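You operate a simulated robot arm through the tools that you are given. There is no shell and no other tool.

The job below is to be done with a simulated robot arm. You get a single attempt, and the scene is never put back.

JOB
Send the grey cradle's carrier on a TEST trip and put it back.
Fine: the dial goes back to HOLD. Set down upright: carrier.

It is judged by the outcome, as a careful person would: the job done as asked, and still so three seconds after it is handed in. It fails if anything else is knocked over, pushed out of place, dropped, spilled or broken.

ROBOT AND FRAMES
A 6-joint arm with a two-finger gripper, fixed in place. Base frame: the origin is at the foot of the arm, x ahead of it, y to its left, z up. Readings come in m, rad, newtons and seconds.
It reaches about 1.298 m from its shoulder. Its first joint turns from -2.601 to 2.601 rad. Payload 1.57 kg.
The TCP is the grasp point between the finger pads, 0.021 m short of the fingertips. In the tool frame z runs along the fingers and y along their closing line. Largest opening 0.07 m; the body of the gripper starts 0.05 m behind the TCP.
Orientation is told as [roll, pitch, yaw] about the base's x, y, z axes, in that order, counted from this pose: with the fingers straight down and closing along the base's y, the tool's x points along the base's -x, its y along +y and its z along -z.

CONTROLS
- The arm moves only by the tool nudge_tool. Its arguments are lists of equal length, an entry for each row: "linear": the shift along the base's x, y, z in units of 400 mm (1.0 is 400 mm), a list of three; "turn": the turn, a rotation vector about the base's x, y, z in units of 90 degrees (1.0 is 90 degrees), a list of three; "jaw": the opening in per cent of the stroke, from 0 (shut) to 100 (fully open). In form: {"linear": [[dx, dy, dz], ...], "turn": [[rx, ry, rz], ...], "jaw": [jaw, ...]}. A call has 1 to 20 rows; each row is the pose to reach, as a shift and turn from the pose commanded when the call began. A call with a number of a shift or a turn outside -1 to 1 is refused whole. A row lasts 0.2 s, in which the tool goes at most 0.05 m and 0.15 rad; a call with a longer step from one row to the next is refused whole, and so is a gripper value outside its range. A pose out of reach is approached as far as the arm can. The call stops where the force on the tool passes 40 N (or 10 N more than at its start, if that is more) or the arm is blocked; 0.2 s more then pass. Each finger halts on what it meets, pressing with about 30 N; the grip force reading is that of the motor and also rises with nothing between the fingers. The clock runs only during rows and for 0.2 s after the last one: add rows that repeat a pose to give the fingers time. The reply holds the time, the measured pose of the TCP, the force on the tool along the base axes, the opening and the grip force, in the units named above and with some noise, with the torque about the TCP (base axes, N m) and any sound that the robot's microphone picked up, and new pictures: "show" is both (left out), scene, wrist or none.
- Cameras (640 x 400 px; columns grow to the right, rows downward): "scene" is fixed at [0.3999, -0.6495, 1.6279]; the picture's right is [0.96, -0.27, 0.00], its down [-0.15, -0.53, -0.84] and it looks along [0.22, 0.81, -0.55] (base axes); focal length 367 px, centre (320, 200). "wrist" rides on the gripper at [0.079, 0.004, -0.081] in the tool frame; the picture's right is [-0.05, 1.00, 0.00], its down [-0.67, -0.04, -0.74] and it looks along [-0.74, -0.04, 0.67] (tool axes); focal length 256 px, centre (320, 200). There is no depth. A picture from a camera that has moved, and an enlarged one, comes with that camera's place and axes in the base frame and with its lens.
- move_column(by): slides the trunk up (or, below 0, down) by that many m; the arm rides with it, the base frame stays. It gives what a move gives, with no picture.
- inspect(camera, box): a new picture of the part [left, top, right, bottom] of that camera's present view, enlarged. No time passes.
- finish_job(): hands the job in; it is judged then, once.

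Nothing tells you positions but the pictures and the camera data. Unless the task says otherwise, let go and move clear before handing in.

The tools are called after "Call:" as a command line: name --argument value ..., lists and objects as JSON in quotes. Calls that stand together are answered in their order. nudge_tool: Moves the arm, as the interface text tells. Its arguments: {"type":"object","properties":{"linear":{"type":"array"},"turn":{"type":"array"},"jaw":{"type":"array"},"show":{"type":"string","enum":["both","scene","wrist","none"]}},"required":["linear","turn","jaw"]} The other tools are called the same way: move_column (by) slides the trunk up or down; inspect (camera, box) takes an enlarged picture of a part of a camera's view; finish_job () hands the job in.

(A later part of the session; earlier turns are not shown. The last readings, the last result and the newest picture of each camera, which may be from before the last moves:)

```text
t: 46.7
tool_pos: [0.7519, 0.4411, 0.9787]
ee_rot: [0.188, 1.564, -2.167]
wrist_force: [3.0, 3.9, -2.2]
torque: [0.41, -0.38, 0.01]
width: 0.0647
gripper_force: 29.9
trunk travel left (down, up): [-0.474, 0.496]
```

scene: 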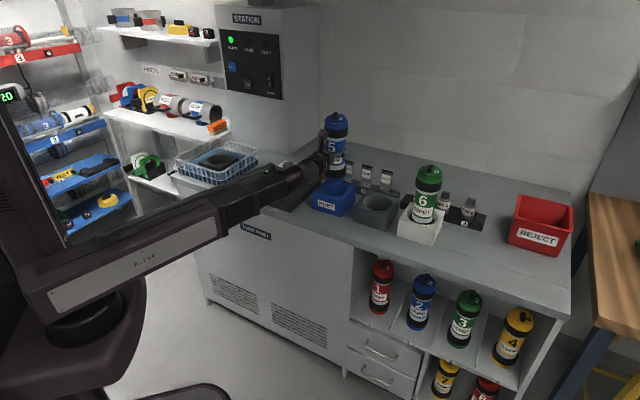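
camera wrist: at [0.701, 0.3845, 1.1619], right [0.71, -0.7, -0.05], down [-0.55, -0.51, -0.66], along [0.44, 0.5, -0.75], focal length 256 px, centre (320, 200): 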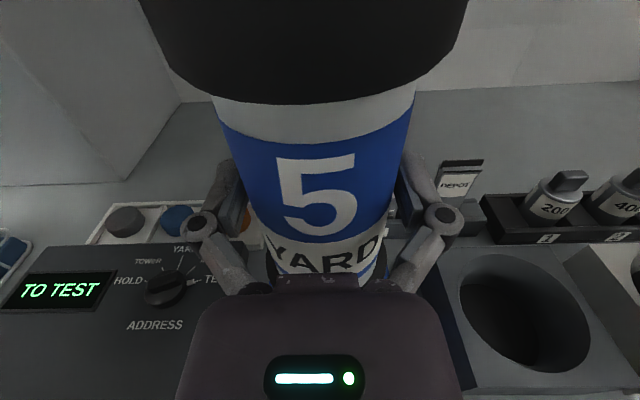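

Now it touches the near wall, so the hole narrows and the centre lies between. I'll move 1.3 mm forward and continue down.

Call:
nudge_tool --linear '[[0.0025, 0.0025, 0], [0.0025, 0.0025, 0]]' --turn '[[0, 0, 0], [0, 0, 0]]' --jaw '[60, 60]' --show "none"

Call:
move_column --by -0.003

Call:
inspect --camera "scene" --box '[300, 150, 380, 220]'

```text
t: 47.3
tool_pos: [0.7516, 0.441, 0.9785]
ee_rot: [0.212, 1.567, -2.142]
wrist_force: [-0.1, -0.1, -2.1]
torque: [0.01, 0.02, -0.01]
width: 0.0646
gripper_force: 29.8
trunk travel left (down, up): [-0.474, 0.496]
```

```text
t: 47.8
tool_pos: [0.7512, 0.4396, 0.9769]
ee_rot: [0.094, 1.568, -2.26]
wrist_force: [7.7, 3.9, 23.7]
torque: [0.2, -0.23, -0.03]
width: 0.0649
gripper_force: 30.3
trunk travel left (down, up): [-0.471, 0.499]
```

```text
5.71 times, centred on (340, 185) of scene
camera zoom: at [0.3999, -0.6495, 1.6279], right [0.96, -0.27, 0.0], down [-0.15, -0.53, -0.84], along [0.22, 0.81, -0.55], focal length 2096 px, centre (206, 286)
```

zoom: 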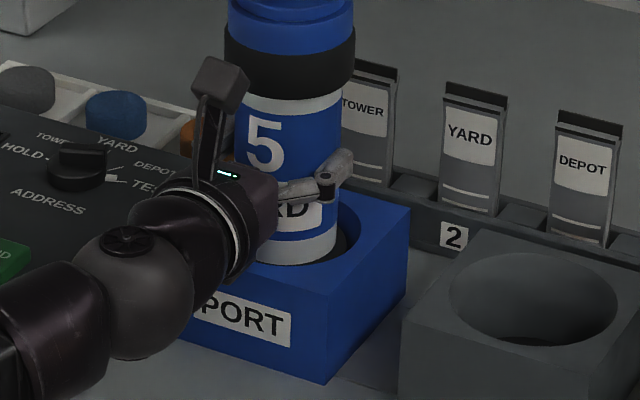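

The floor took the load (24 N up) at z≈0.977, so the carrier is seated. I'll ease up 2 mm and then release.

Call:
move_column --by 0.002

Call:
inspect --camera "wrist" --box '[0, 0, 640, 400]'

```text
t: 48.4
tool_pos: [0.7504, 0.44, 0.9768]
ee_rot: [0.363, 1.565, -1.992]
wrist_force: [-1.1, -0.6, -1.9]
torque: [-0.05, 0.07, 0.03]
width: 0.0649
gripper_force: 30.3
trunk travel left (down, up): [-0.473, 0.497]
```

```text
1.00 times, centred on (320, 200) of wrist (not enlarged: the box is as wide or as high as the picture)
camera zoom: at [0.697, 0.3807, 1.0567], right [0.71, -0.7, -0.05], down [-0.55, -0.51, -0.66], along [0.44, 0.5, -0.75], focal length 256 px, centre (320, 200)
```

zoom: 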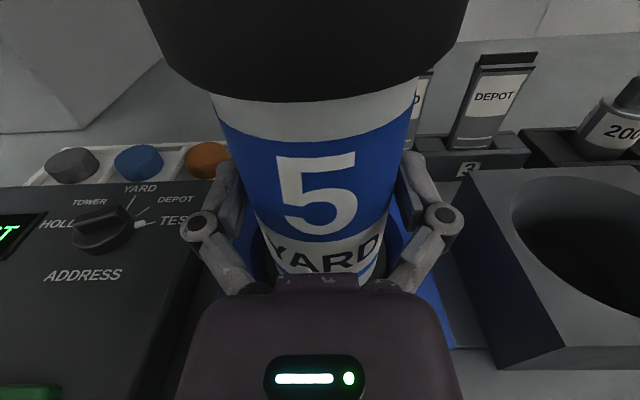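

Forces are near zero. I'll open the jaws and check that the carrier stays upright.

Call:
nudge_tool --linear '[[0, 0, 0], [0, 0, 0], [0, 0, 0], [0, 0, 0]]' --turn '[[0, 0, 0], [0, 0, 0], [0, 0, 0], [0, 0, 0]]' --jaw '[95, 100, 100, 100]' --show "both"

Call:
inspect --camera "scene" --box '[300, 140, 390, 220]'

```text
t: 49.4
tool_pos: [0.7515, 0.4412, 0.9767]
ee_rot: [0.205, 1.564, -2.148]
wrist_force: [-0.4, 0.2, 0.2]
torque: [0.01, -0.01, 0.04]
width: 0.0698
gripper_force: 0.1
trunk travel left (down, up): [-0.473, 0.497]
camera wrist: at [0.6974, 0.3808, 1.0571], right [0.71, -0.7, -0.05], down [-0.55, -0.51, -0.66], along [0.44, 0.5, -0.75], focal length 256 px, centre (320, 200)
```

scene: 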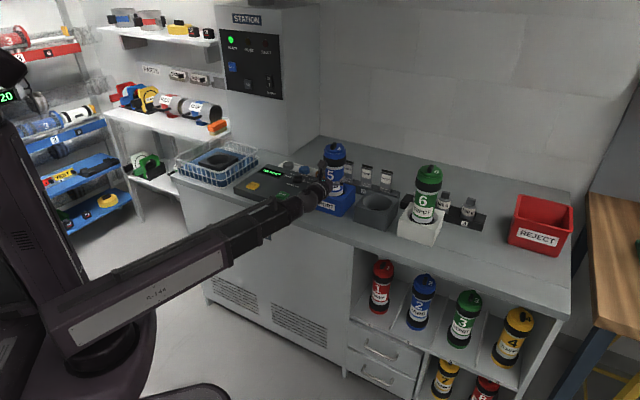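
wrist: 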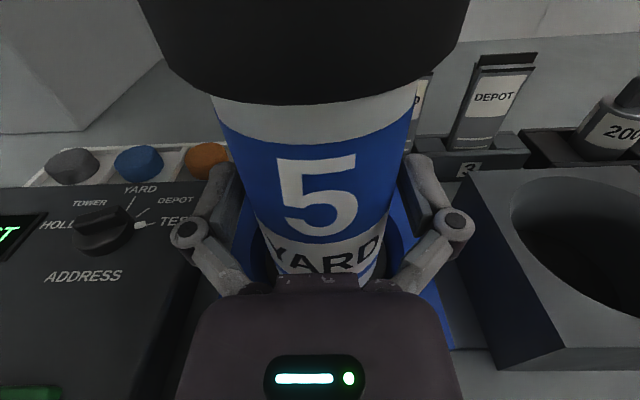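

```text
5.00 times, centred on (345, 180) of scene
camera zoom: at [0.3999, -0.6495, 1.6279], right [0.96, -0.27, 0.0], down [-0.15, -0.53, -0.84], along [0.22, 0.81, -0.55], focal length 1834 px, centre (195, 300)
```

zoom: 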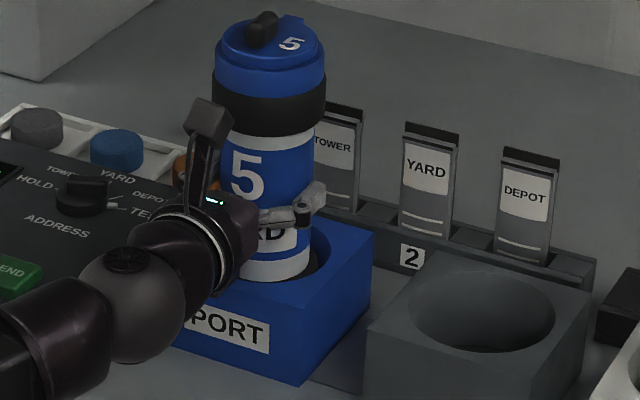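

Carrier 5 stands upright in the port. I'll back straight out, then raise the trunk so I can tip the tool down to press SEND.

Call:
nudge_tool --linear '[[-0.035, -0.035, 0], [-0.07, -0.07, 0], [-0.12, -0.12, 0], [-0.17, -0.17, 0], [-0.22, -0.22, 0], [-0.25, -0.25, 0], [-0.25, -0.25, 0]]' --turn '[[0, 0, 0], [0, 0, 0], [0, 0, 0], [0, 0, 0], [0, 0, 0], [0, 0, 0], [0, 0, 0]]' --jaw '[100, 100, 100, 100, 100, 100, 100]' --show "wrist"

Call:
move_column --by 0.26

Call:
inspect --camera "scene" --box '[160, 0, 440, 240]'

Call:
inspect --camera "wrist" --box '[0, 0, 640, 400]'

```text
t: 51.0
tool_pos: [0.6506, 0.341, 0.977]
ee_rot: [0.265, 1.567, -2.086]
wrist_force: [-0.3, -0.9, -0.6]
torque: [0.01, 0.02, 0.03]
width: 0.0699
gripper_force: 0.1
trunk travel left (down, up): [-0.473, 0.497]
camera wrist: at [0.5976, 0.2803, 1.0573], right [0.71, -0.7, -0.05], down [-0.55, -0.51, -0.66], along [0.44, 0.5, -0.75], focal length 256 px, centre (320, 200)
```

wrist: 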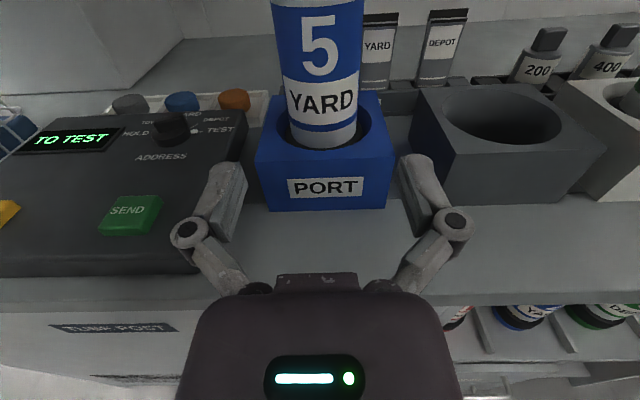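

```text
t: 53.6
tool_pos: [0.6528, 0.3404, 1.2363]
ee_rot: [0.264, 1.567, -2.091]
wrist_force: [0.1, -0.1, -0.4]
torque: [0.0, -0.02, 0.04]
width: 0.0699
gripper_force: 0.1
trunk travel left (down, up): [-0.733, 0.237]
```

```text
1.67 times, centred on (300, 120) of scene
camera zoom: at [0.3999, -0.6495, 1.6279], right [0.96, -0.27, 0.0], down [-0.15, -0.53, -0.84], along [0.22, 0.81, -0.55], focal length 611 px, centre (353, 333)
```

zoom: 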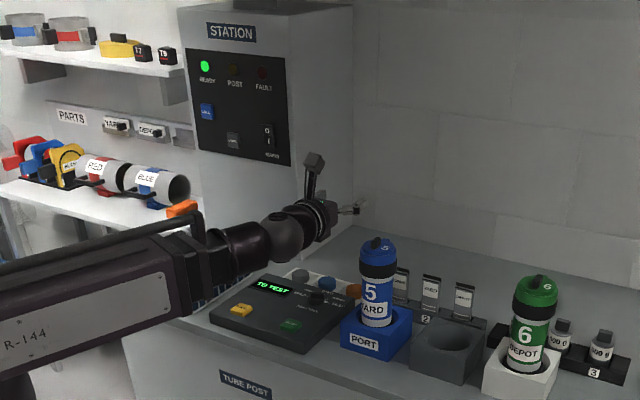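

```text
1.00 times, centred on (320, 200) of wrist (not enlarged: the box is as wide or as high as the picture)
camera zoom: at [0.5977, 0.2805, 1.3172], right [0.71, -0.7, -0.05], down [-0.55, -0.51, -0.66], along [0.44, 0.5, -0.75], focal length 256 px, centre (320, 200)
```

zoom: 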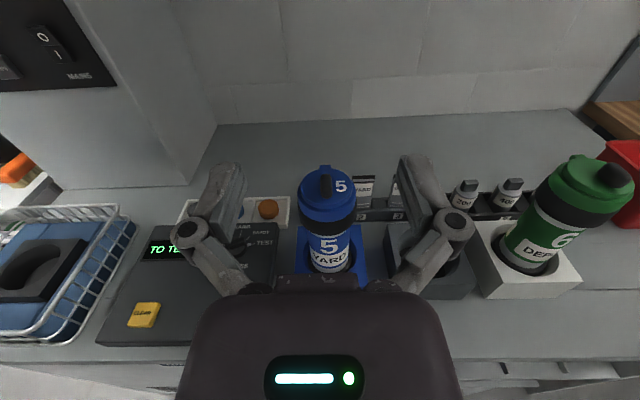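

SEND is at about (0.573, 0.505). I'll tip the tool back to vertical in free space, closing the fingers on the way.

Call:
nudge_tool --linear '[[-0.0028, -0.0028, -0.0604], [-0.0111, -0.0111, -0.1197], [-0.0249, -0.0249, -0.177], [-0.0438, -0.0438, -0.2313], [-0.0676, -0.0676, -0.2816], [-0.0958, -0.0958, -0.327], [-0.1279, -0.1279, -0.3669], [-0.1635, -0.1635, -0.4005], [-0.2019, -0.2019, -0.4273], [-0.2424, -0.2424, -0.4467], [-0.2843, -0.2843, -0.4585], [-0.327, -0.327, -0.4625], [-0.327, -0.327, -0.4625]]' --turn '[[-0.0589, 0.0589, 0], [-0.1179, 0.1179, 0], [-0.1768, 0.1768, 0], [-0.2357, 0.2357, 0], [-0.2946, 0.2946, 0], [-0.3536, 0.3536, 0], [-0.4125, 0.4125, 0], [-0.4714, 0.4714, 0], [-0.5303, 0.5303, 0], [-0.5893, 0.5893, 0], [-0.6482, 0.6482, 0], [-0.7071, 0.7071, 0], [-0.7071, 0.7071, 0]]' --jaw '[100, 90, 80, 70, 60, 50, 40, 30, 20, 10, 5, 2, 2]' --show "scene"

```text
t: 56.4
tool_pos: [0.5207, 0.2085, 1.0526]
ee_rot: [-0.002, -0.005, -2.358]
wrist_force: [0.3, -0.2, -0.3]
torque: [0.0, 0.01, 0.02]
width: 0.0013
gripper_force: 0.0
trunk travel left (down, up): [-0.733, 0.237]
```

scene: 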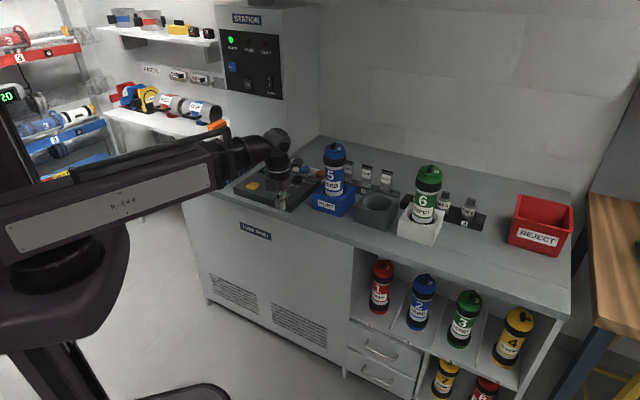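

Vertical again with fingers closed. I'll move over SEND at this height.

Call:
nudge_tool --linear '[[0.016, 0.093, 0], [0.033, 0.185, 0], [0.049, 0.278, 0], [0.066, 0.371, 0], [0.082, 0.463, 0], [0.098, 0.556, 0], [0.115, 0.648, 0], [0.131, 0.741, 0], [0.131, 0.741, 0]]' --turn '[[0, 0, 0], [0, 0, 0], [0, 0, 0], [0, 0, 0], [0, 0, 0], [0, 0, 0], [0, 0, 0], [0, 0, 0], [0, 0, 0]]' --jaw '[0, 0, 0, 0, 0, 0, 0, 0, 0]' --show "both"

Call:
move_column --by -0.09

Call:
inspect --camera "wrist" --box '[220, 60, 420, 260]'

Call:
inspect --camera "scene" --box '[240, 130, 340, 220]'

```text
t: 58.4
tool_pos: [0.6019, 0.475, 1.0526]
ee_rot: [-0.014, -0.002, -2.304]
wrist_force: [0.2, -0.9, -0.1]
torque: [0.05, -0.01, 0.0]
width: 0.0
gripper_force: 28.8
out of reach, approached as far as the arm can: row 6, 7, 8, 9
trunk travel left (down, up): [-0.733, 0.237]
camera wrist: at [0.6598, 0.5299, 1.1334], right [0.71, -0.71, -0.02], down [-0.46, -0.48, 0.75], along [-0.54, -0.52, -0.67], focal length 256 px, centre (320, 200)
```

scene: 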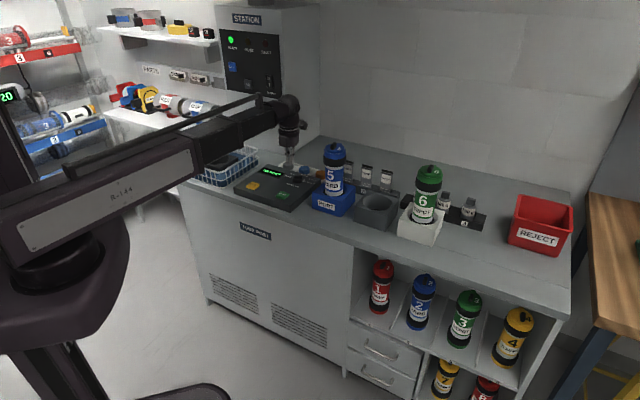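
wrist: 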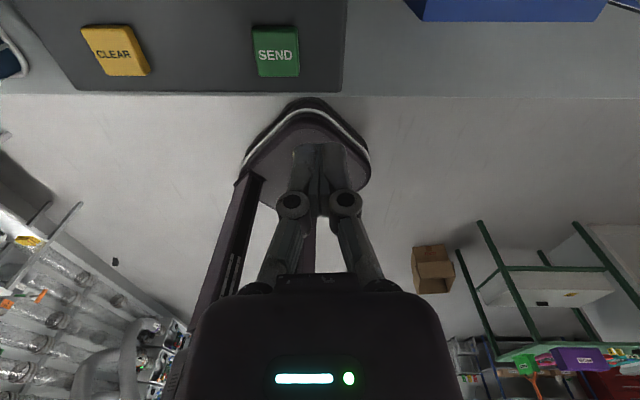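

```text
t: 59.7
tool_pos: [0.6021, 0.4746, 0.9627]
ee_rot: [-0.015, -0.003, -2.304]
wrist_force: [0.1, 0.6, -0.1]
torque: [0.02, 0.03, 0.02]
width: 0.0002
gripper_force: 28.3
trunk travel left (down, up): [-0.643, 0.327]
```

```text
2.00 times, centred on (320, 160) of wrist
camera zoom: at [0.6599, 0.53, 1.0433], right [0.71, -0.71, -0.02], down [-0.46, -0.48, 0.75], along [-0.54, -0.52, -0.67], focal length 512 px, centre (320, 280)
```

zoom: 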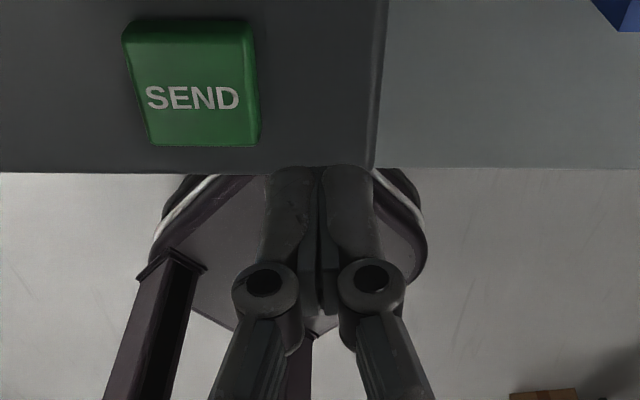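

```text
4.44 times, centred on (290, 175) of scene
camera zoom: at [0.3999, -0.6495, 1.6279], right [0.96, -0.27, 0.0], down [-0.15, -0.53, -0.84], along [0.22, 0.81, -0.55], focal length 1630 px, centre (453, 311)
```

zoom: 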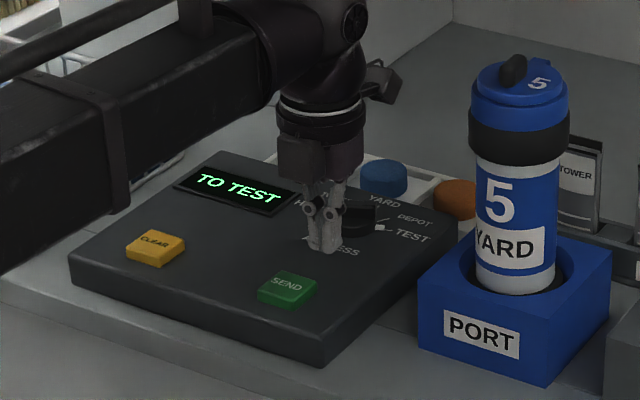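

The wrist yaw reached its limit before SEND. I'll rotate the wrist 60° back here in free air (tips at z≈0.94, above everything nearby) and see where it settles.

Call:
nudge_tool --linear '[[0, 0, 0], [0, 0, 0], [0, 0, 0], [0, 0, 0], [0, 0, 0], [0, 0, 0], [0, 0, 0], [0, 0, 0], [0, 0, 0], [0, 0, 0], [0, 0, 0]]' --turn '[[0, 0, 0.067], [0, 0, 0.133], [0, 0, 0.2], [0, 0, 0.267], [0, 0, 0.333], [0, 0, 0.4], [0, 0, 0.467], [0, 0, 0.533], [0, 0, 0.6], [0, 0, 0.667], [0, 0, 0.667]]' --jaw '[0, 0, 0, 0, 0, 0, 0, 0, 0, 0, 0]' --show "both"

Call:
inspect --camera "wrist" --box '[120, 0, 440, 260]'

```text
t: 62.1
tool_pos: [0.6022, 0.4745, 0.9624]
ee_rot: [-0.016, -0.002, -1.254]
wrist_force: [0.6, -0.4, 0.5]
torque: [0.02, 0.01, 0.02]
width: 0.0001
gripper_force: 28.7
trunk travel left (down, up): [-0.643, 0.327]
camera wrist: at [0.5832, 0.5518, 1.0431], right [0.97, 0.26, -0.02], down [0.18, -0.64, 0.75], along [0.18, -0.72, -0.66], focal length 256 px, centre (320, 200)
```

scene: 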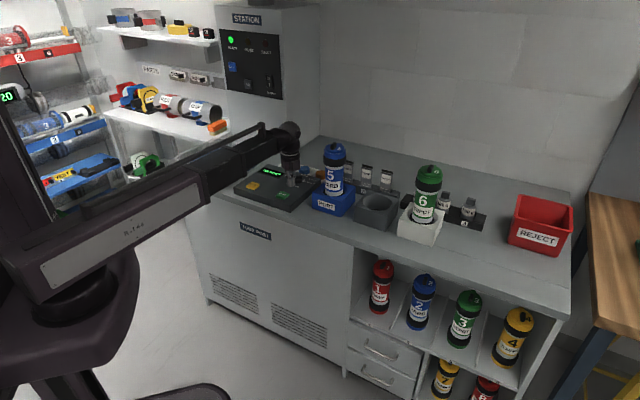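
wrist: 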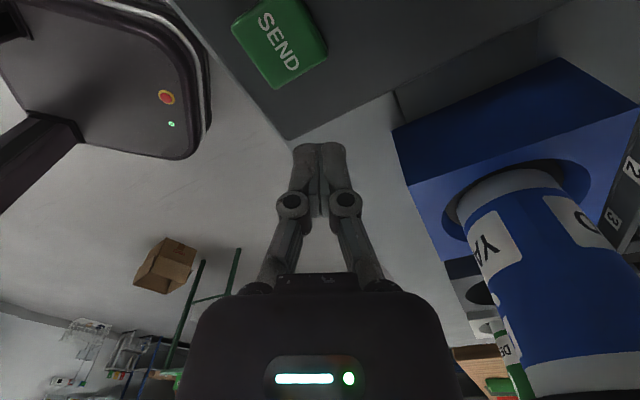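

```text
1.54 times, centred on (280, 130) of wrist
camera zoom: at [0.5832, 0.5518, 1.0431], right [0.97, 0.26, -0.02], down [0.18, -0.64, 0.75], along [0.18, -0.72, -0.66], focal length 394 px, centre (382, 308)
```

zoom: 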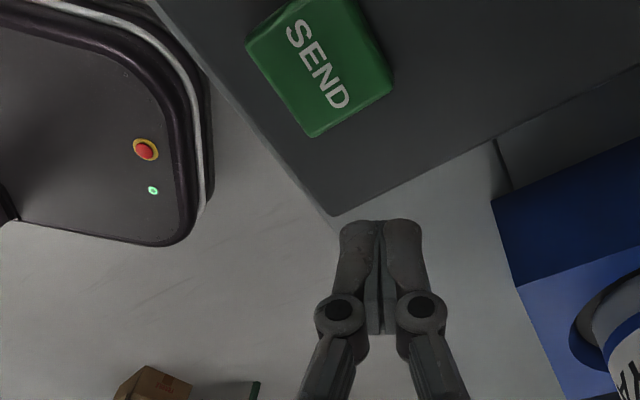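

The baseline is the measured pose, and this view again puts SEND at about (0.573, 0.503). I'll shift over it and lower to just above the button.

Call:
nudge_tool --linear '[[-0.024, 0.024, 0], [-0.048, 0.047, 0], [-0.0725, 0.071, 0], [-0.0725, 0.071, 0]]' --turn '[[0.003, -0.0097, 0], [0.003, -0.0097, 0], [0.003, -0.0097, 0], [0.003, -0.0097, 0]]' --jaw '[0, 0, 0, 0]' --show "none"

Call:
move_column --by -0.03

Call:
inspect --camera "wrist" --box '[220, 60, 420, 260]'

Call:
inspect --camera "scene" --box '[240, 150, 330, 220]'

```text
t: 63.1
tool_pos: [0.573, 0.5026, 0.9615]
ee_rot: [0.0, -0.001, -1.254]
wrist_force: [0.2, 0.5, 0.1]
torque: [0.0, -0.01, -0.03]
width: 0.0001
gripper_force: 28.2
trunk travel left (down, up): [-0.643, 0.327]
```

```text
t: 63.8
tool_pos: [0.5738, 0.5031, 0.9311]
ee_rot: [-0.001, 0.001, -1.256]
wrist_force: [-0.1, 0.6, 0.7]
torque: [-0.01, 0.01, 0.01]
width: 0.0
gripper_force: 28.7
trunk travel left (down, up): [-0.613, 0.357]
```

```text
2.00 times, centred on (320, 160) of wrist
camera zoom: at [0.5529, 0.5796, 1.0132], right [0.97, 0.26, 0.0], down [0.17, -0.64, 0.75], along [0.19, -0.72, -0.67], focal length 512 px, centre (320, 280)
```

zoom: 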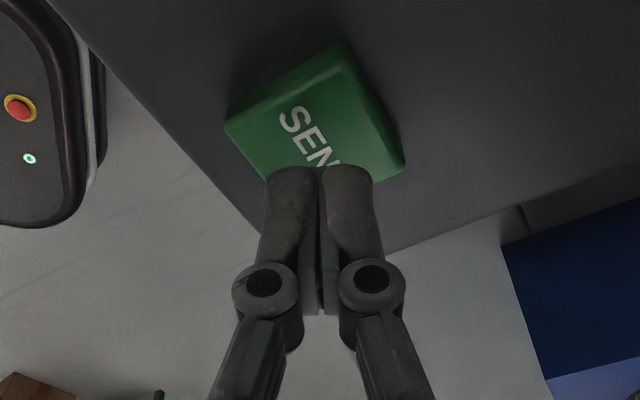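

```text
5.71 times, centred on (285, 185) of scene
camera zoom: at [0.3999, -0.6495, 1.6279], right [0.96, -0.27, 0.0], down [-0.15, -0.53, -0.84], along [0.22, 0.81, -0.55], focal length 2096 px, centre (520, 286)
```

zoom: 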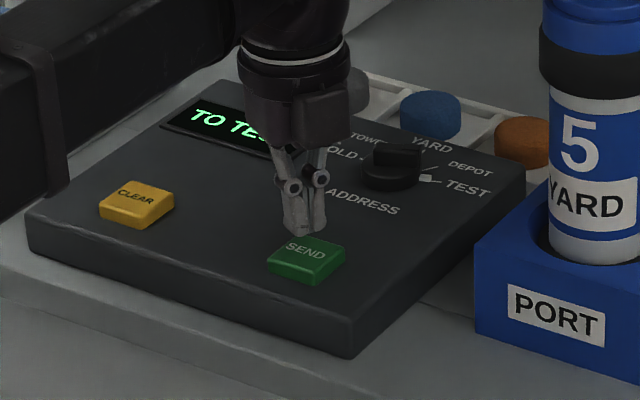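

The fingertips are directly above SEND. I'll press with small downward steps, watching the force and the display.

Call:
move_column --by -0.012

Call:
move_column --by -0.004

```text
t: 64.4
tool_pos: [0.5746, 0.503, 0.9201]
ee_rot: [0.002, -0.002, -1.256]
wrist_force: [-0.6, -0.3, 0.9]
torque: [-0.01, 0.03, 0.0]
width: 0.0
gripper_force: 28.7
trunk travel left (down, up): [-0.601, 0.369]
```

```text
t: 65.0
tool_pos: [0.574, 0.5034, 0.9161]
ee_rot: [-0.002, -0.002, -1.257]
wrist_force: [-0.3, 0.1, 0.2]
torque: [-0.01, -0.01, 0.0]
width: 0.0001
gripper_force: 28.4
trunk travel left (down, up): [-0.597, 0.373]
```

Call:
move_column --by -0.004

Call:
inspect --camera "scene" --box '[240, 150, 330, 220]'

```text
t: 65.5
tool_pos: [0.5739, 0.5027, 0.9126]
ee_rot: [-0.002, -0.002, -1.257]
wrist_force: [-0.4, 0.7, 2.1]
torque: [0.03, 0.01, 0.02]
width: 0.0059
gripper_force: 28.8
trunk travel left (down, up): [-0.593, 0.377]
heard: click
```

```text
5.71 times, centred on (285, 185) of scene
camera zoom: at [0.3999, -0.6495, 1.6279], right [0.96, -0.27, 0.0], down [-0.15, -0.53, -0.84], along [0.22, 0.81, -0.55], focal length 2096 px, centre (520, 286)
```

zoom: 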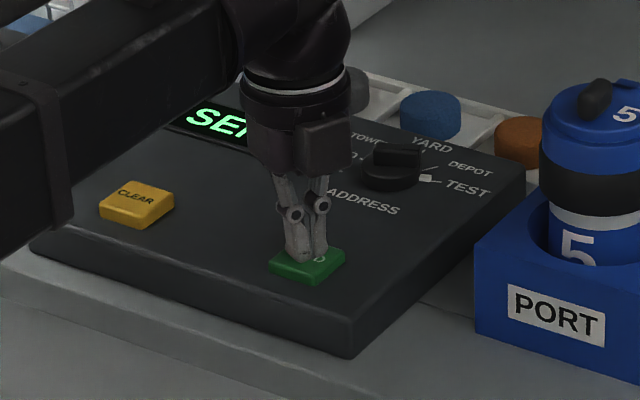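

I heard a click, the display shows "SEN…", and the carrier is sinking into the port. I'll lift off the button and watch what happens.

Call:
move_column --by 0.13

Call:
inspect --camera "scene" --box '[160, 0, 440, 240]'

```text
t: 67.1
tool_pos: [0.5737, 0.5032, 1.0418]
ee_rot: [-0.001, -0.001, -1.255]
wrist_force: [0.3, -0.2, 0.3]
torque: [0.02, 0.02, 0.0]
width: 0.0
gripper_force: 29.1
trunk travel left (down, up): [-0.723, 0.247]
```

```text
1.67 times, centred on (300, 120) of scene
camera zoom: at [0.3999, -0.6495, 1.6279], right [0.96, -0.27, 0.0], down [-0.15, -0.53, -0.84], along [0.22, 0.81, -0.55], focal length 611 px, centre (353, 333)
```

zoom: 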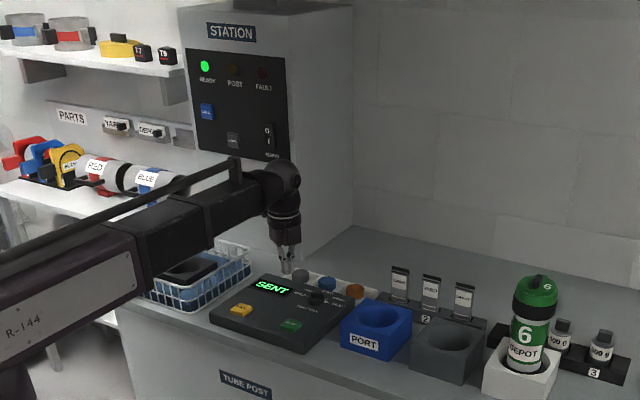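

The carrier has gone and the display says "SENT". I'll wait in place for it to come back.

Call:
nudge_tool --linear '[[0, 0, 0], [0, 0, 0], [0, 0, 0], [0, 0, 0], [0, 0, 0], [0, 0, 0], [0, 0, 0], [0, 0, 0], [0, 0, 0], [0, 0, 0], [0, 0, 0], [0, 0, 0], [0, 0, 0], [0, 0, 0], [0, 0, 0]]' --turn '[[0, 0, 0], [0, 0, 0], [0, 0, 0], [0, 0, 0], [0, 0, 0], [0, 0, 0], [0, 0, 0], [0, 0, 0], [0, 0, 0], [0, 0, 0], [0, 0, 0], [0, 0, 0], [0, 0, 0], [0, 0, 0], [0, 0, 0]]' --jaw '[0, 0, 0, 0, 0, 0, 0, 0, 0, 0, 0, 0, 0, 0, 0]' --show "scene"

```text
t: 70.3
tool_pos: [0.574, 0.5032, 1.0424]
ee_rot: [0.001, -0.002, -1.256]
wrist_force: [-0.1, 0.3, -0.6]
torque: [0.01, -0.01, 0.01]
width: 0.0001
gripper_force: 28.6
trunk travel left (down, up): [-0.723, 0.247]
```

scene: 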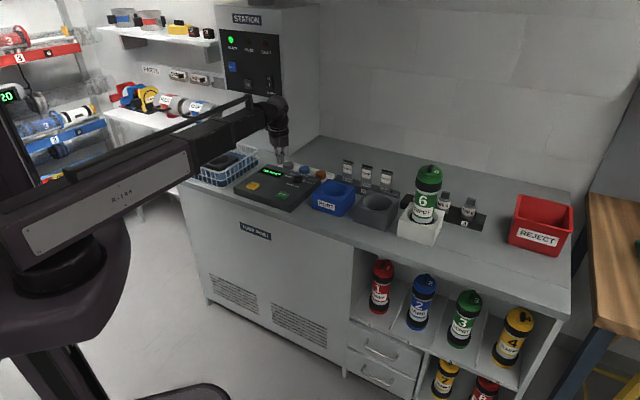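

Nothing has come back yet. I'll check the display and station lamps.

Call:
inspect --camera "scene" --box '[225, 150, 345, 215]'

Call:
inspect --camera "scene" --box '[200, 0, 340, 110]'

Call:
inspect --camera "scene" --box '[160, 130, 280, 200]'

```text
5.33 times, centred on (285, 182) of scene
camera zoom: at [0.3999, -0.6495, 1.6279], right [0.96, -0.27, 0.0], down [-0.15, -0.53, -0.84], along [0.22, 0.81, -0.55], focal length 1956 px, centre (507, 293)
```

zoom: 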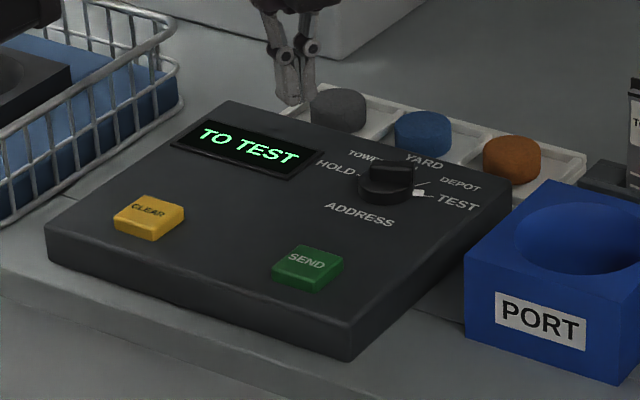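

```text
3.64 times, centred on (270, 55) of scene
camera zoom: at [0.3999, -0.6495, 1.6279], right [0.96, -0.27, 0.0], down [-0.15, -0.53, -0.84], along [0.22, 0.81, -0.55], focal length 1334 px, centre (502, 727)
```

zoom: 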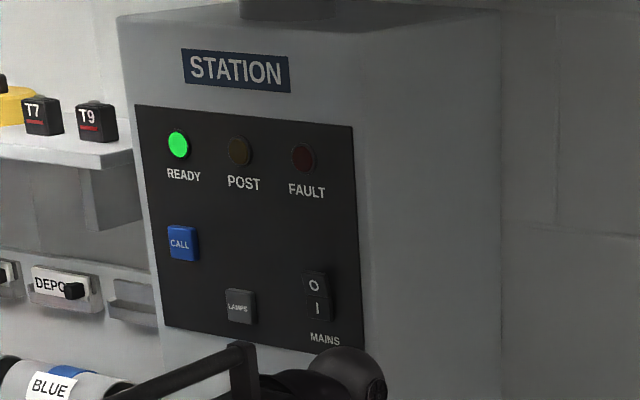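

```text
5.33 times, centred on (220, 165) of scene
camera zoom: at [0.3999, -0.6495, 1.6279], right [0.96, -0.27, 0.0], down [-0.15, -0.53, -0.84], along [0.22, 0.81, -0.55], focal length 1956 px, centre (853, 387)
```

zoom: 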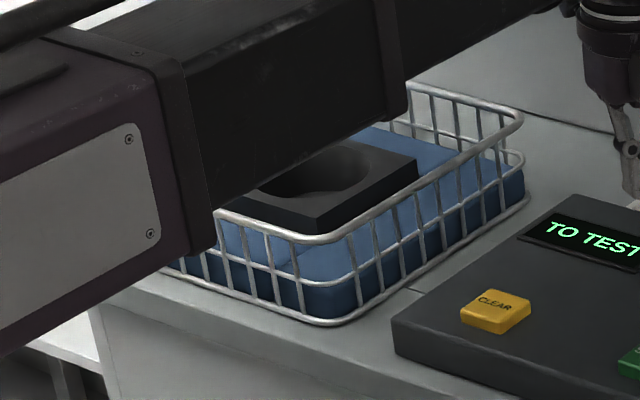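

The display has returned to "TO TEST" with READY lit and no fault. I'll keep waiting and watch the port, the basket and the POST lamp.

Call:
nudge_tool --linear '[[0, 0, 0], [0, 0, 0], [0, 0, 0], [0, 0, 0], [0, 0, 0], [0, 0, 0], [0, 0, 0], [0, 0, 0], [0, 0, 0], [0, 0, 0], [0, 0, 0], [0, 0, 0], [0, 0, 0], [0, 0, 0], [0, 0, 0], [0, 0, 0], [0, 0, 0], [0, 0, 0], [0, 0, 0], [0, 0, 0]]' --turn '[[0, 0, 0], [0, 0, 0], [0, 0, 0], [0, 0, 0], [0, 0, 0], [0, 0, 0], [0, 0, 0], [0, 0, 0], [0, 0, 0], [0, 0, 0], [0, 0, 0], [0, 0, 0], [0, 0, 0], [0, 0, 0], [0, 0, 0], [0, 0, 0], [0, 0, 0], [0, 0, 0], [0, 0, 0], [0, 0, 0]]' --jaw '[0, 0, 0, 0, 0, 0, 0, 0, 0, 0, 0, 0, 0, 0, 0, 0, 0, 0, 0, 0]' --show "scene"

Call:
inspect --camera "scene" --box '[160, 0, 440, 240]'

```text
t: 74.5
tool_pos: [0.574, 0.5023, 1.0418]
ee_rot: [-0.001, -0.002, -1.256]
wrist_force: [-0.3, -0.2, 0.3]
torque: [-0.02, 0.0, 0.03]
width: 0.0001
gripper_force: 29.0
trunk travel left (down, up): [-0.723, 0.247]
```

scene: 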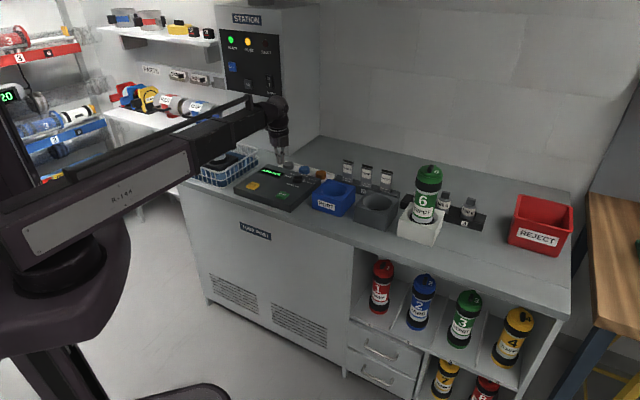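

```text
1.67 times, centred on (300, 120) of scene
camera zoom: at [0.3999, -0.6495, 1.6279], right [0.96, -0.27, 0.0], down [-0.15, -0.53, -0.84], along [0.22, 0.81, -0.55], focal length 611 px, centre (353, 333)
```

zoom: 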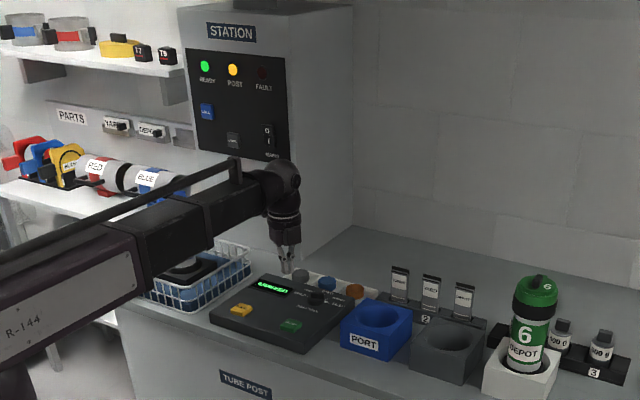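

The POST lamp has lit and something seems to be appearing in the basket's ring. I'll zoom in.

Call:
inspect --camera "scene" --box '[160, 110, 340, 215]'

Call:
inspect --camera "scene" --box '[180, 130, 280, 190]'

```text
3.56 times, centred on (250, 162) of scene
camera zoom: at [0.3999, -0.6495, 1.6279], right [0.96, -0.27, 0.0], down [-0.15, -0.53, -0.84], along [0.22, 0.81, -0.55], focal length 1304 px, centre (569, 333)
```

zoom: 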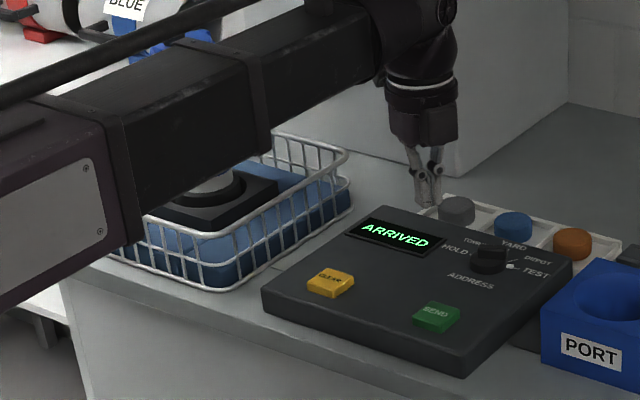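

```text
6.40 times, centred on (230, 160) of scene
camera zoom: at [0.3999, -0.6495, 1.6279], right [0.96, -0.27, 0.0], down [-0.15, -0.53, -0.84], along [0.22, 0.81, -0.55], focal length 2347 px, centre (896, 456)
```

zoom: 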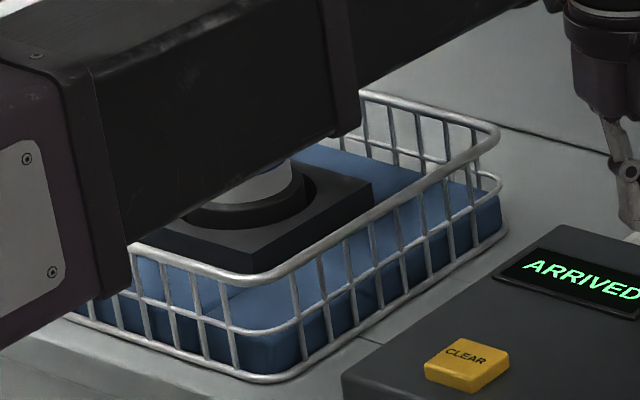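

"ARRIVED": the carrier came back standing in the ring inside the wire basket at the far left. I'll raise the trunk to be safe, swing the arm aside to the right and look at it.

Call:
move_column --by 0.18

Call:
nudge_tool --linear '[[0.0, -0.1, 0], [0.0, -0.2, 0], [0.0, -0.3, 0], [0.0, -0.4, 0], [0.0, -0.5, 0], [0.0, -0.6, 0], [0.0, -0.7, 0], [0.0, -0.75, 0], [0.0, -0.75, 0]]' --turn '[[0, 0, 0], [0, 0, 0], [0, 0, 0], [0, 0, 0], [0, 0, 0], [0, 0, 0], [0, 0, 0], [0, 0, 0], [0, 0, 0]]' --jaw '[20, 40, 60, 80, 100, 100, 100, 100, 100]' --show "scene"

Call:
inspect --camera "scene" --box '[150, 90, 290, 200]'

```text
t: 76.5
tool_pos: [0.5738, 0.503, 1.2225]
ee_rot: [0.0, -0.002, -1.256]
wrist_force: [0.1, -0.5, -0.3]
torque: [0.0, 0.0, 0.0]
width: 0.0001
gripper_force: 28.3
trunk travel left (down, up): [-0.903, 0.067]
```

```text
t: 78.5
tool_pos: [0.5744, 0.2033, 1.2212]
ee_rot: [-0.001, -0.001, -1.255]
wrist_force: [0.8, -0.2, 0.4]
torque: [0.02, -0.01, -0.03]
width: 0.0702
gripper_force: 0.0
trunk travel left (down, up): [-0.903, 0.067]
```

scene: 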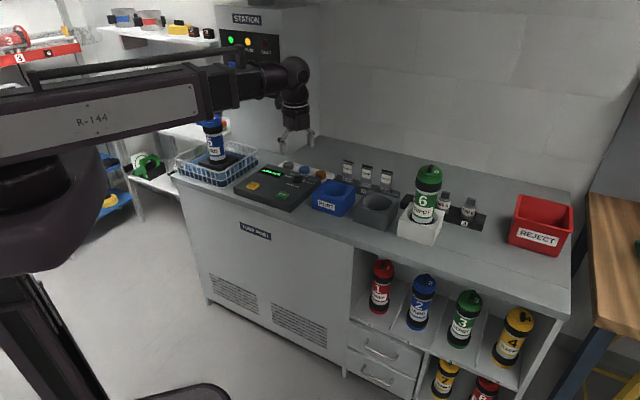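

```text
3.64 times, centred on (220, 145) of scene
camera zoom: at [0.3999, -0.6495, 1.6279], right [0.96, -0.27, 0.0], down [-0.15, -0.53, -0.84], along [0.22, 0.81, -0.55], focal length 1334 px, centre (684, 400)
```

zoom: 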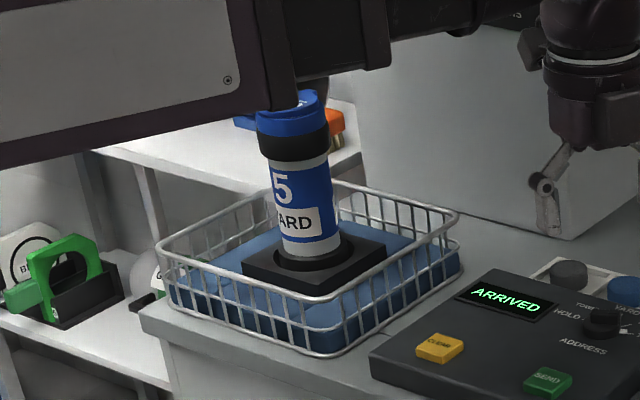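

Carrier 5 is standing upright in the ring at about (0.357, 0.81), with its lid near z≈1.105 and the basket rim near 0.935. I'll bring the tool horizontal again the same way: first yaw to -135° here in free space, then tilt up.

Call:
nudge_tool --linear '[[0, 0, 0], [0, 0, 0], [0, 0, 0], [0, 0, 0], [0, 0, 0], [0, 0, 0], [0, 0, 0], [0, 0, 0], [0, 0, 0]]' --turn '[[0, 0, -0.088], [0, 0, -0.176], [0, 0, -0.264], [0, 0, -0.352], [0, 0, -0.44], [0, 0, -0.528], [0, 0, -0.616], [0, 0, -0.7], [0, 0, -0.7]]' --jaw '[100, 100, 100, 100, 100, 100, 100, 100, 100]' --show "none"

Call:
nudge_tool --linear '[[0.0427, 0.0427, 0.004], [0.0846, 0.0846, 0.0158], [0.1251, 0.1251, 0.0352], [0.1635, 0.1635, 0.062], [0.1991, 0.1991, 0.0956], [0.2312, 0.2312, 0.1355], [0.2594, 0.2594, 0.1809], [0.2832, 0.2832, 0.2312], [0.3021, 0.3021, 0.2855], [0.3159, 0.3159, 0.3428], [0.3242, 0.3242, 0.4021], [0.327, 0.327, 0.4625], [0.327, 0.327, 0.4625]]' --turn '[[0.0589, -0.0589, 0], [0.1179, -0.1179, 0], [0.1768, -0.1768, 0], [0.2357, -0.2357, 0], [0.2946, -0.2946, 0], [0.3536, -0.3536, 0], [0.4125, -0.4125, 0], [0.4714, -0.4714, 0], [0.5303, -0.5303, 0], [0.5893, -0.5893, 0], [0.6482, -0.6482, 0], [0.7071, -0.7071, 0], [0.7071, -0.7071, 0]]' --jaw '[100, 100, 100, 100, 100, 100, 100, 100, 100, 100, 100, 100, 100]' --show "both"

```text
t: 80.5
tool_pos: [0.5753, 0.2025, 1.2208]
ee_rot: [0.0, 0.0, -2.358]
wrist_force: [0.2, -1.7, -1.1]
torque: [0.02, 0.01, 0.02]
width: 0.0699
gripper_force: 0.1
trunk travel left (down, up): [-0.903, 0.067]
```

```text
t: 83.3
tool_pos: [0.703, 0.3327, 1.4078]
ee_rot: [0.109, 1.568, -2.249]
wrist_force: [-0.7, -0.8, 0.2]
torque: [0.0, -0.01, -0.02]
width: 0.0699
gripper_force: 0.0
trunk travel left (down, up): [-0.903, 0.067]
camera wrist: at [0.6496, 0.2729, 1.4873], right [0.71, -0.71, -0.05], down [-0.55, -0.5, -0.66], along [0.44, 0.5, -0.75], focal length 256 px, centre (320, 200)
```

scene: 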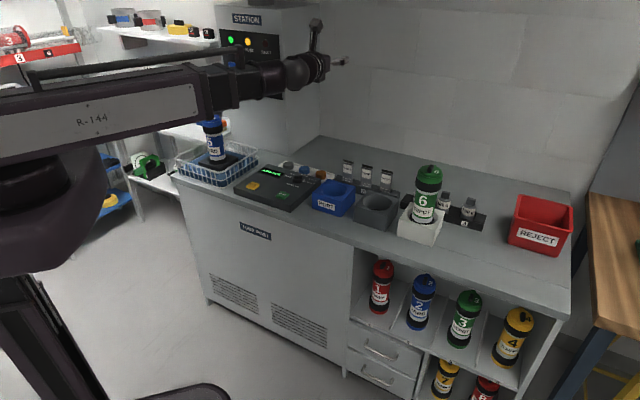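
wrist: 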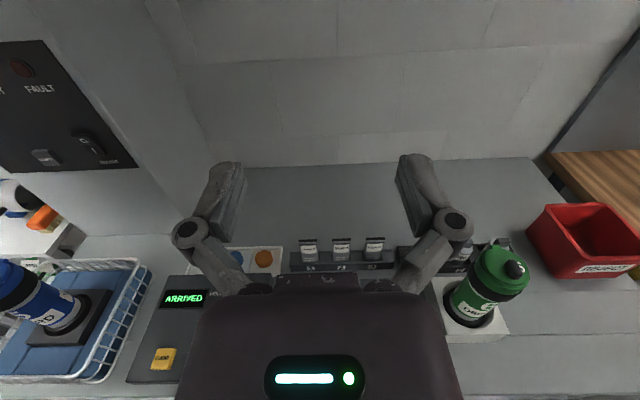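

The tool is horizontal and camera-up again. I'll carry it left along the front of the counter, at this safe height, toward the basket.

Call:
nudge_tool --linear '[[-0.075, 0.0595, 0], [-0.15, 0.119, 0], [-0.225, 0.1785, 0], [-0.3, 0.238, 0], [-0.375, 0.2975, 0], [-0.45, 0.357, 0], [-0.525, 0.4165, 0], [-0.6, 0.476, 0], [-0.675, 0.5355, 0], [-0.75, 0.595, 0], [-0.825, 0.6545, 0], [-0.9, 0.714, 0], [-0.9, 0.714, 0]]' --turn '[[0, 0, 0], [0, 0, 0], [0, 0, 0], [0, 0, 0], [0, 0, 0], [0, 0, 0], [0, 0, 0], [0, 0, 0], [0, 0, 0], [0, 0, 0], [0, 0, 0], [0, 0, 0], [0, 0, 0]]' --jaw '[100, 100, 100, 100, 100, 100, 100, 100, 100, 100, 100, 100, 100]' --show "both"

```text
t: 86.1
tool_pos: [0.3444, 0.62, 1.4064]
ee_rot: [0.003, 1.566, -2.354]
wrist_force: [0.9, -0.8, 0.0]
torque: [-0.03, 0.02, 0.02]
width: 0.0699
gripper_force: 0.0
out of reach, approached as far as the arm can: row 6, 7, 8
trunk travel left (down, up): [-0.903, 0.067]
camera wrist: at [0.2906, 0.559, 1.4873], right [0.71, -0.71, -0.05], down [-0.55, -0.5, -0.66], along [0.44, 0.5, -0.75], focal length 256 px, centre (320, 200)
```

scene: 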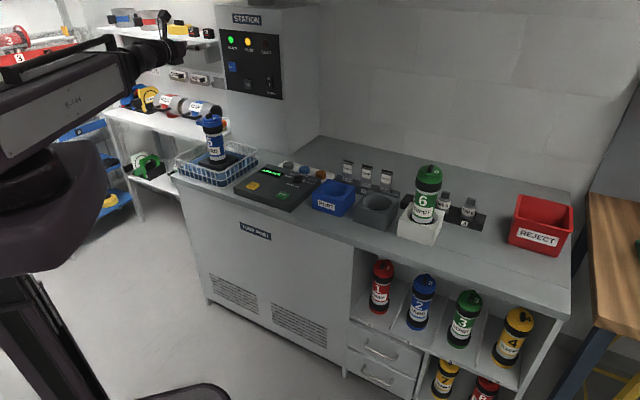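
wrist: 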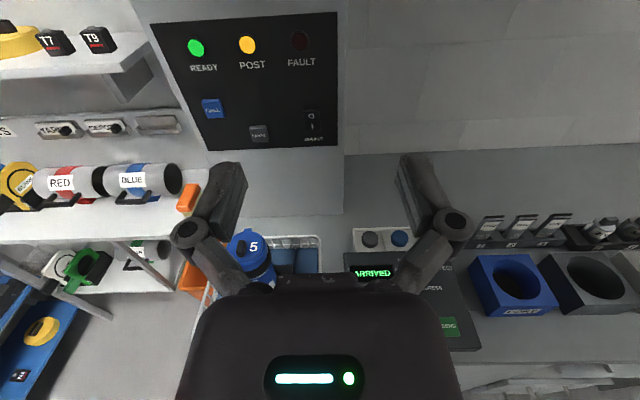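

I'm near the basket now and can see carrier 5 just left of centre. I'll zoom to locate it.

Call:
inspect --camera "wrist" --box '[190, 210, 340, 310]'

Call:
inspect --camera "scene" --box '[160, 90, 280, 195]'

Call:
inspect --camera "scene" --box '[190, 105, 240, 180]'

```text
4.00 times, centred on (265, 260) of wrist
camera zoom: at [0.2906, 0.559, 1.4873], right [0.71, -0.71, -0.05], down [-0.55, -0.5, -0.66], along [0.44, 0.5, -0.75], focal length 1024 px, centre (540, -40)
```

zoom: 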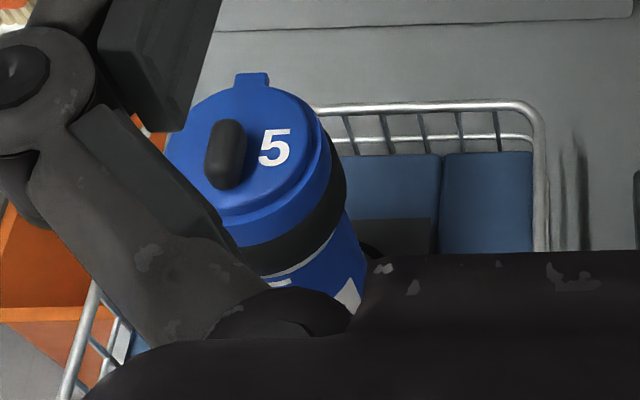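

```text
3.81 times, centred on (220, 142) of scene
camera zoom: at [0.3999, -0.6495, 1.6279], right [0.96, -0.27, 0.0], down [-0.15, -0.53, -0.84], along [0.22, 0.81, -0.55], focal length 1397 px, centre (701, 419)
```

zoom: 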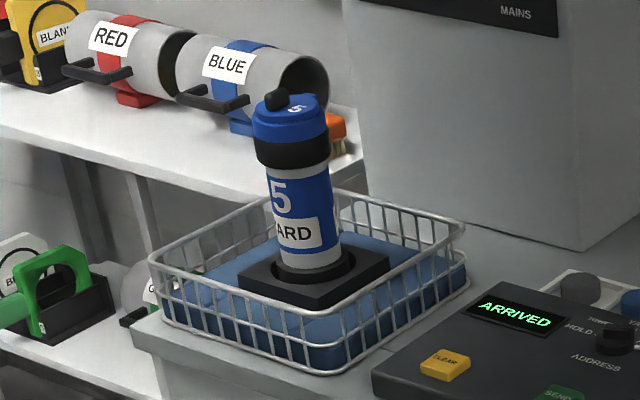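

```text
5.33 times, centred on (215, 142) of scene
camera zoom: at [0.3999, -0.6495, 1.6279], right [0.96, -0.27, 0.0], down [-0.15, -0.53, -0.84], along [0.22, 0.81, -0.55], focal length 1956 px, centre (880, 507)
```

zoom: 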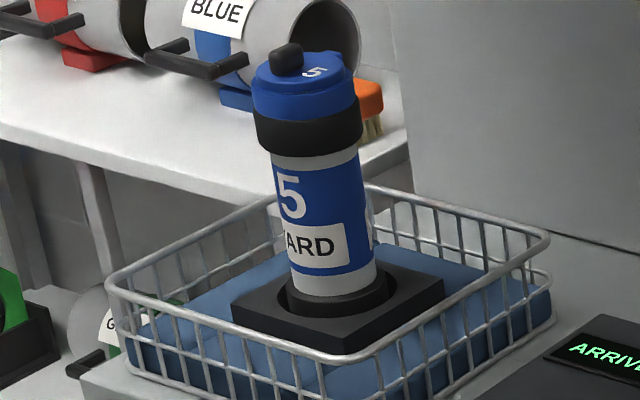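

Triangulation puts carrier 5 in the ring at about (0.358, 0.853), with the lid at z≈1.085. I'll move in front of it, 0.19 m back, and lower the trunk in stages.

Call:
nudge_tool --linear '[[-0.06, 0.05, 0], [-0.12, 0.1, 0], [-0.18, 0.149, 0], [-0.24, 0.198, 0], [-0.301, 0.2475, 0], [-0.301, 0.2475, 0]]' --turn '[[0, 0, 0], [0, 0, 0], [0, 0, 0], [0, 0, 0], [0, 0, 0], [0, 0, 0]]' --jaw '[100, 100, 100, 100, 100, 100]' --show "none"

Call:
move_column --by -0.25

Call:
inspect --camera "wrist" --box '[0, 0, 640, 400]'

Call:
inspect --camera "scene" --box '[0, 0, 640, 400]'

```text
t: 87.5
tool_pos: [0.2247, 0.7168, 1.4069]
ee_rot: [-0.014, 1.568, -2.372]
wrist_force: [0.3, 0.3, 0.4]
torque: [-0.03, -0.04, 0.03]
width: 0.07
gripper_force: 0.0
trunk travel left (down, up): [-0.903, 0.067]
```

```text
t: 90.0
tool_pos: [0.2252, 0.7185, 1.1569]
ee_rot: [0.098, 1.567, -2.259]
wrist_force: [-0.1, 0.5, 0.0]
torque: [-0.02, 0.01, -0.02]
width: 0.0701
gripper_force: 0.1
trunk travel left (down, up): [-0.653, 0.317]
```

```text
1.00 times, centred on (320, 200) of wrist (not enlarged: the box is as wide or as high as the picture)
camera zoom: at [0.1702, 0.6576, 1.2373], right [0.71, -0.71, -0.05], down [-0.55, -0.5, -0.66], along [0.44, 0.5, -0.75], focal length 256 px, centre (320, 200)
```

zoom: 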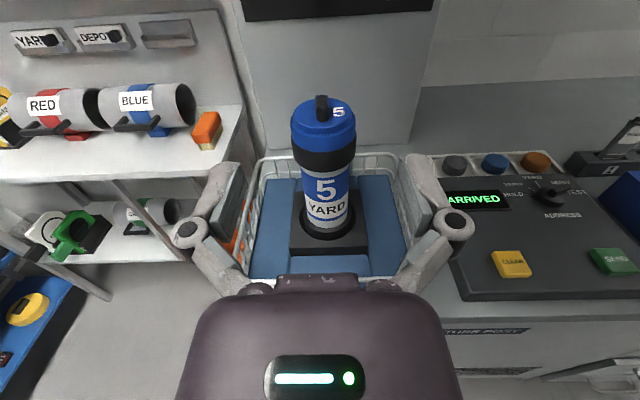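

```text
1.00 times, centred on (320, 200) of scene (not enlarged: the box is as wide or as high as the picture)
camera zoom: at [0.3999, -0.6495, 1.6279], right [0.96, -0.27, 0.0], down [-0.15, -0.53, -0.84], along [0.22, 0.81, -0.55], focal length 367 px, centre (320, 200)
```

zoom: 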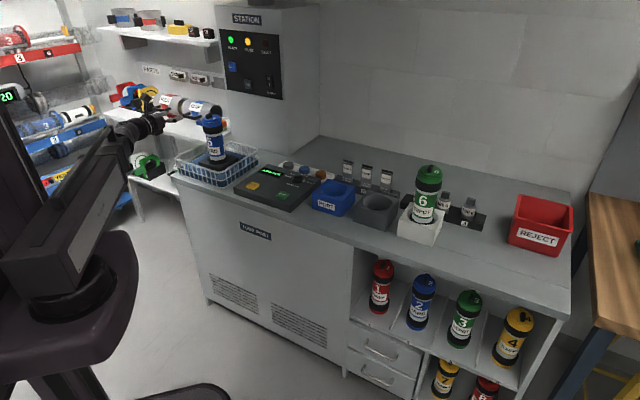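

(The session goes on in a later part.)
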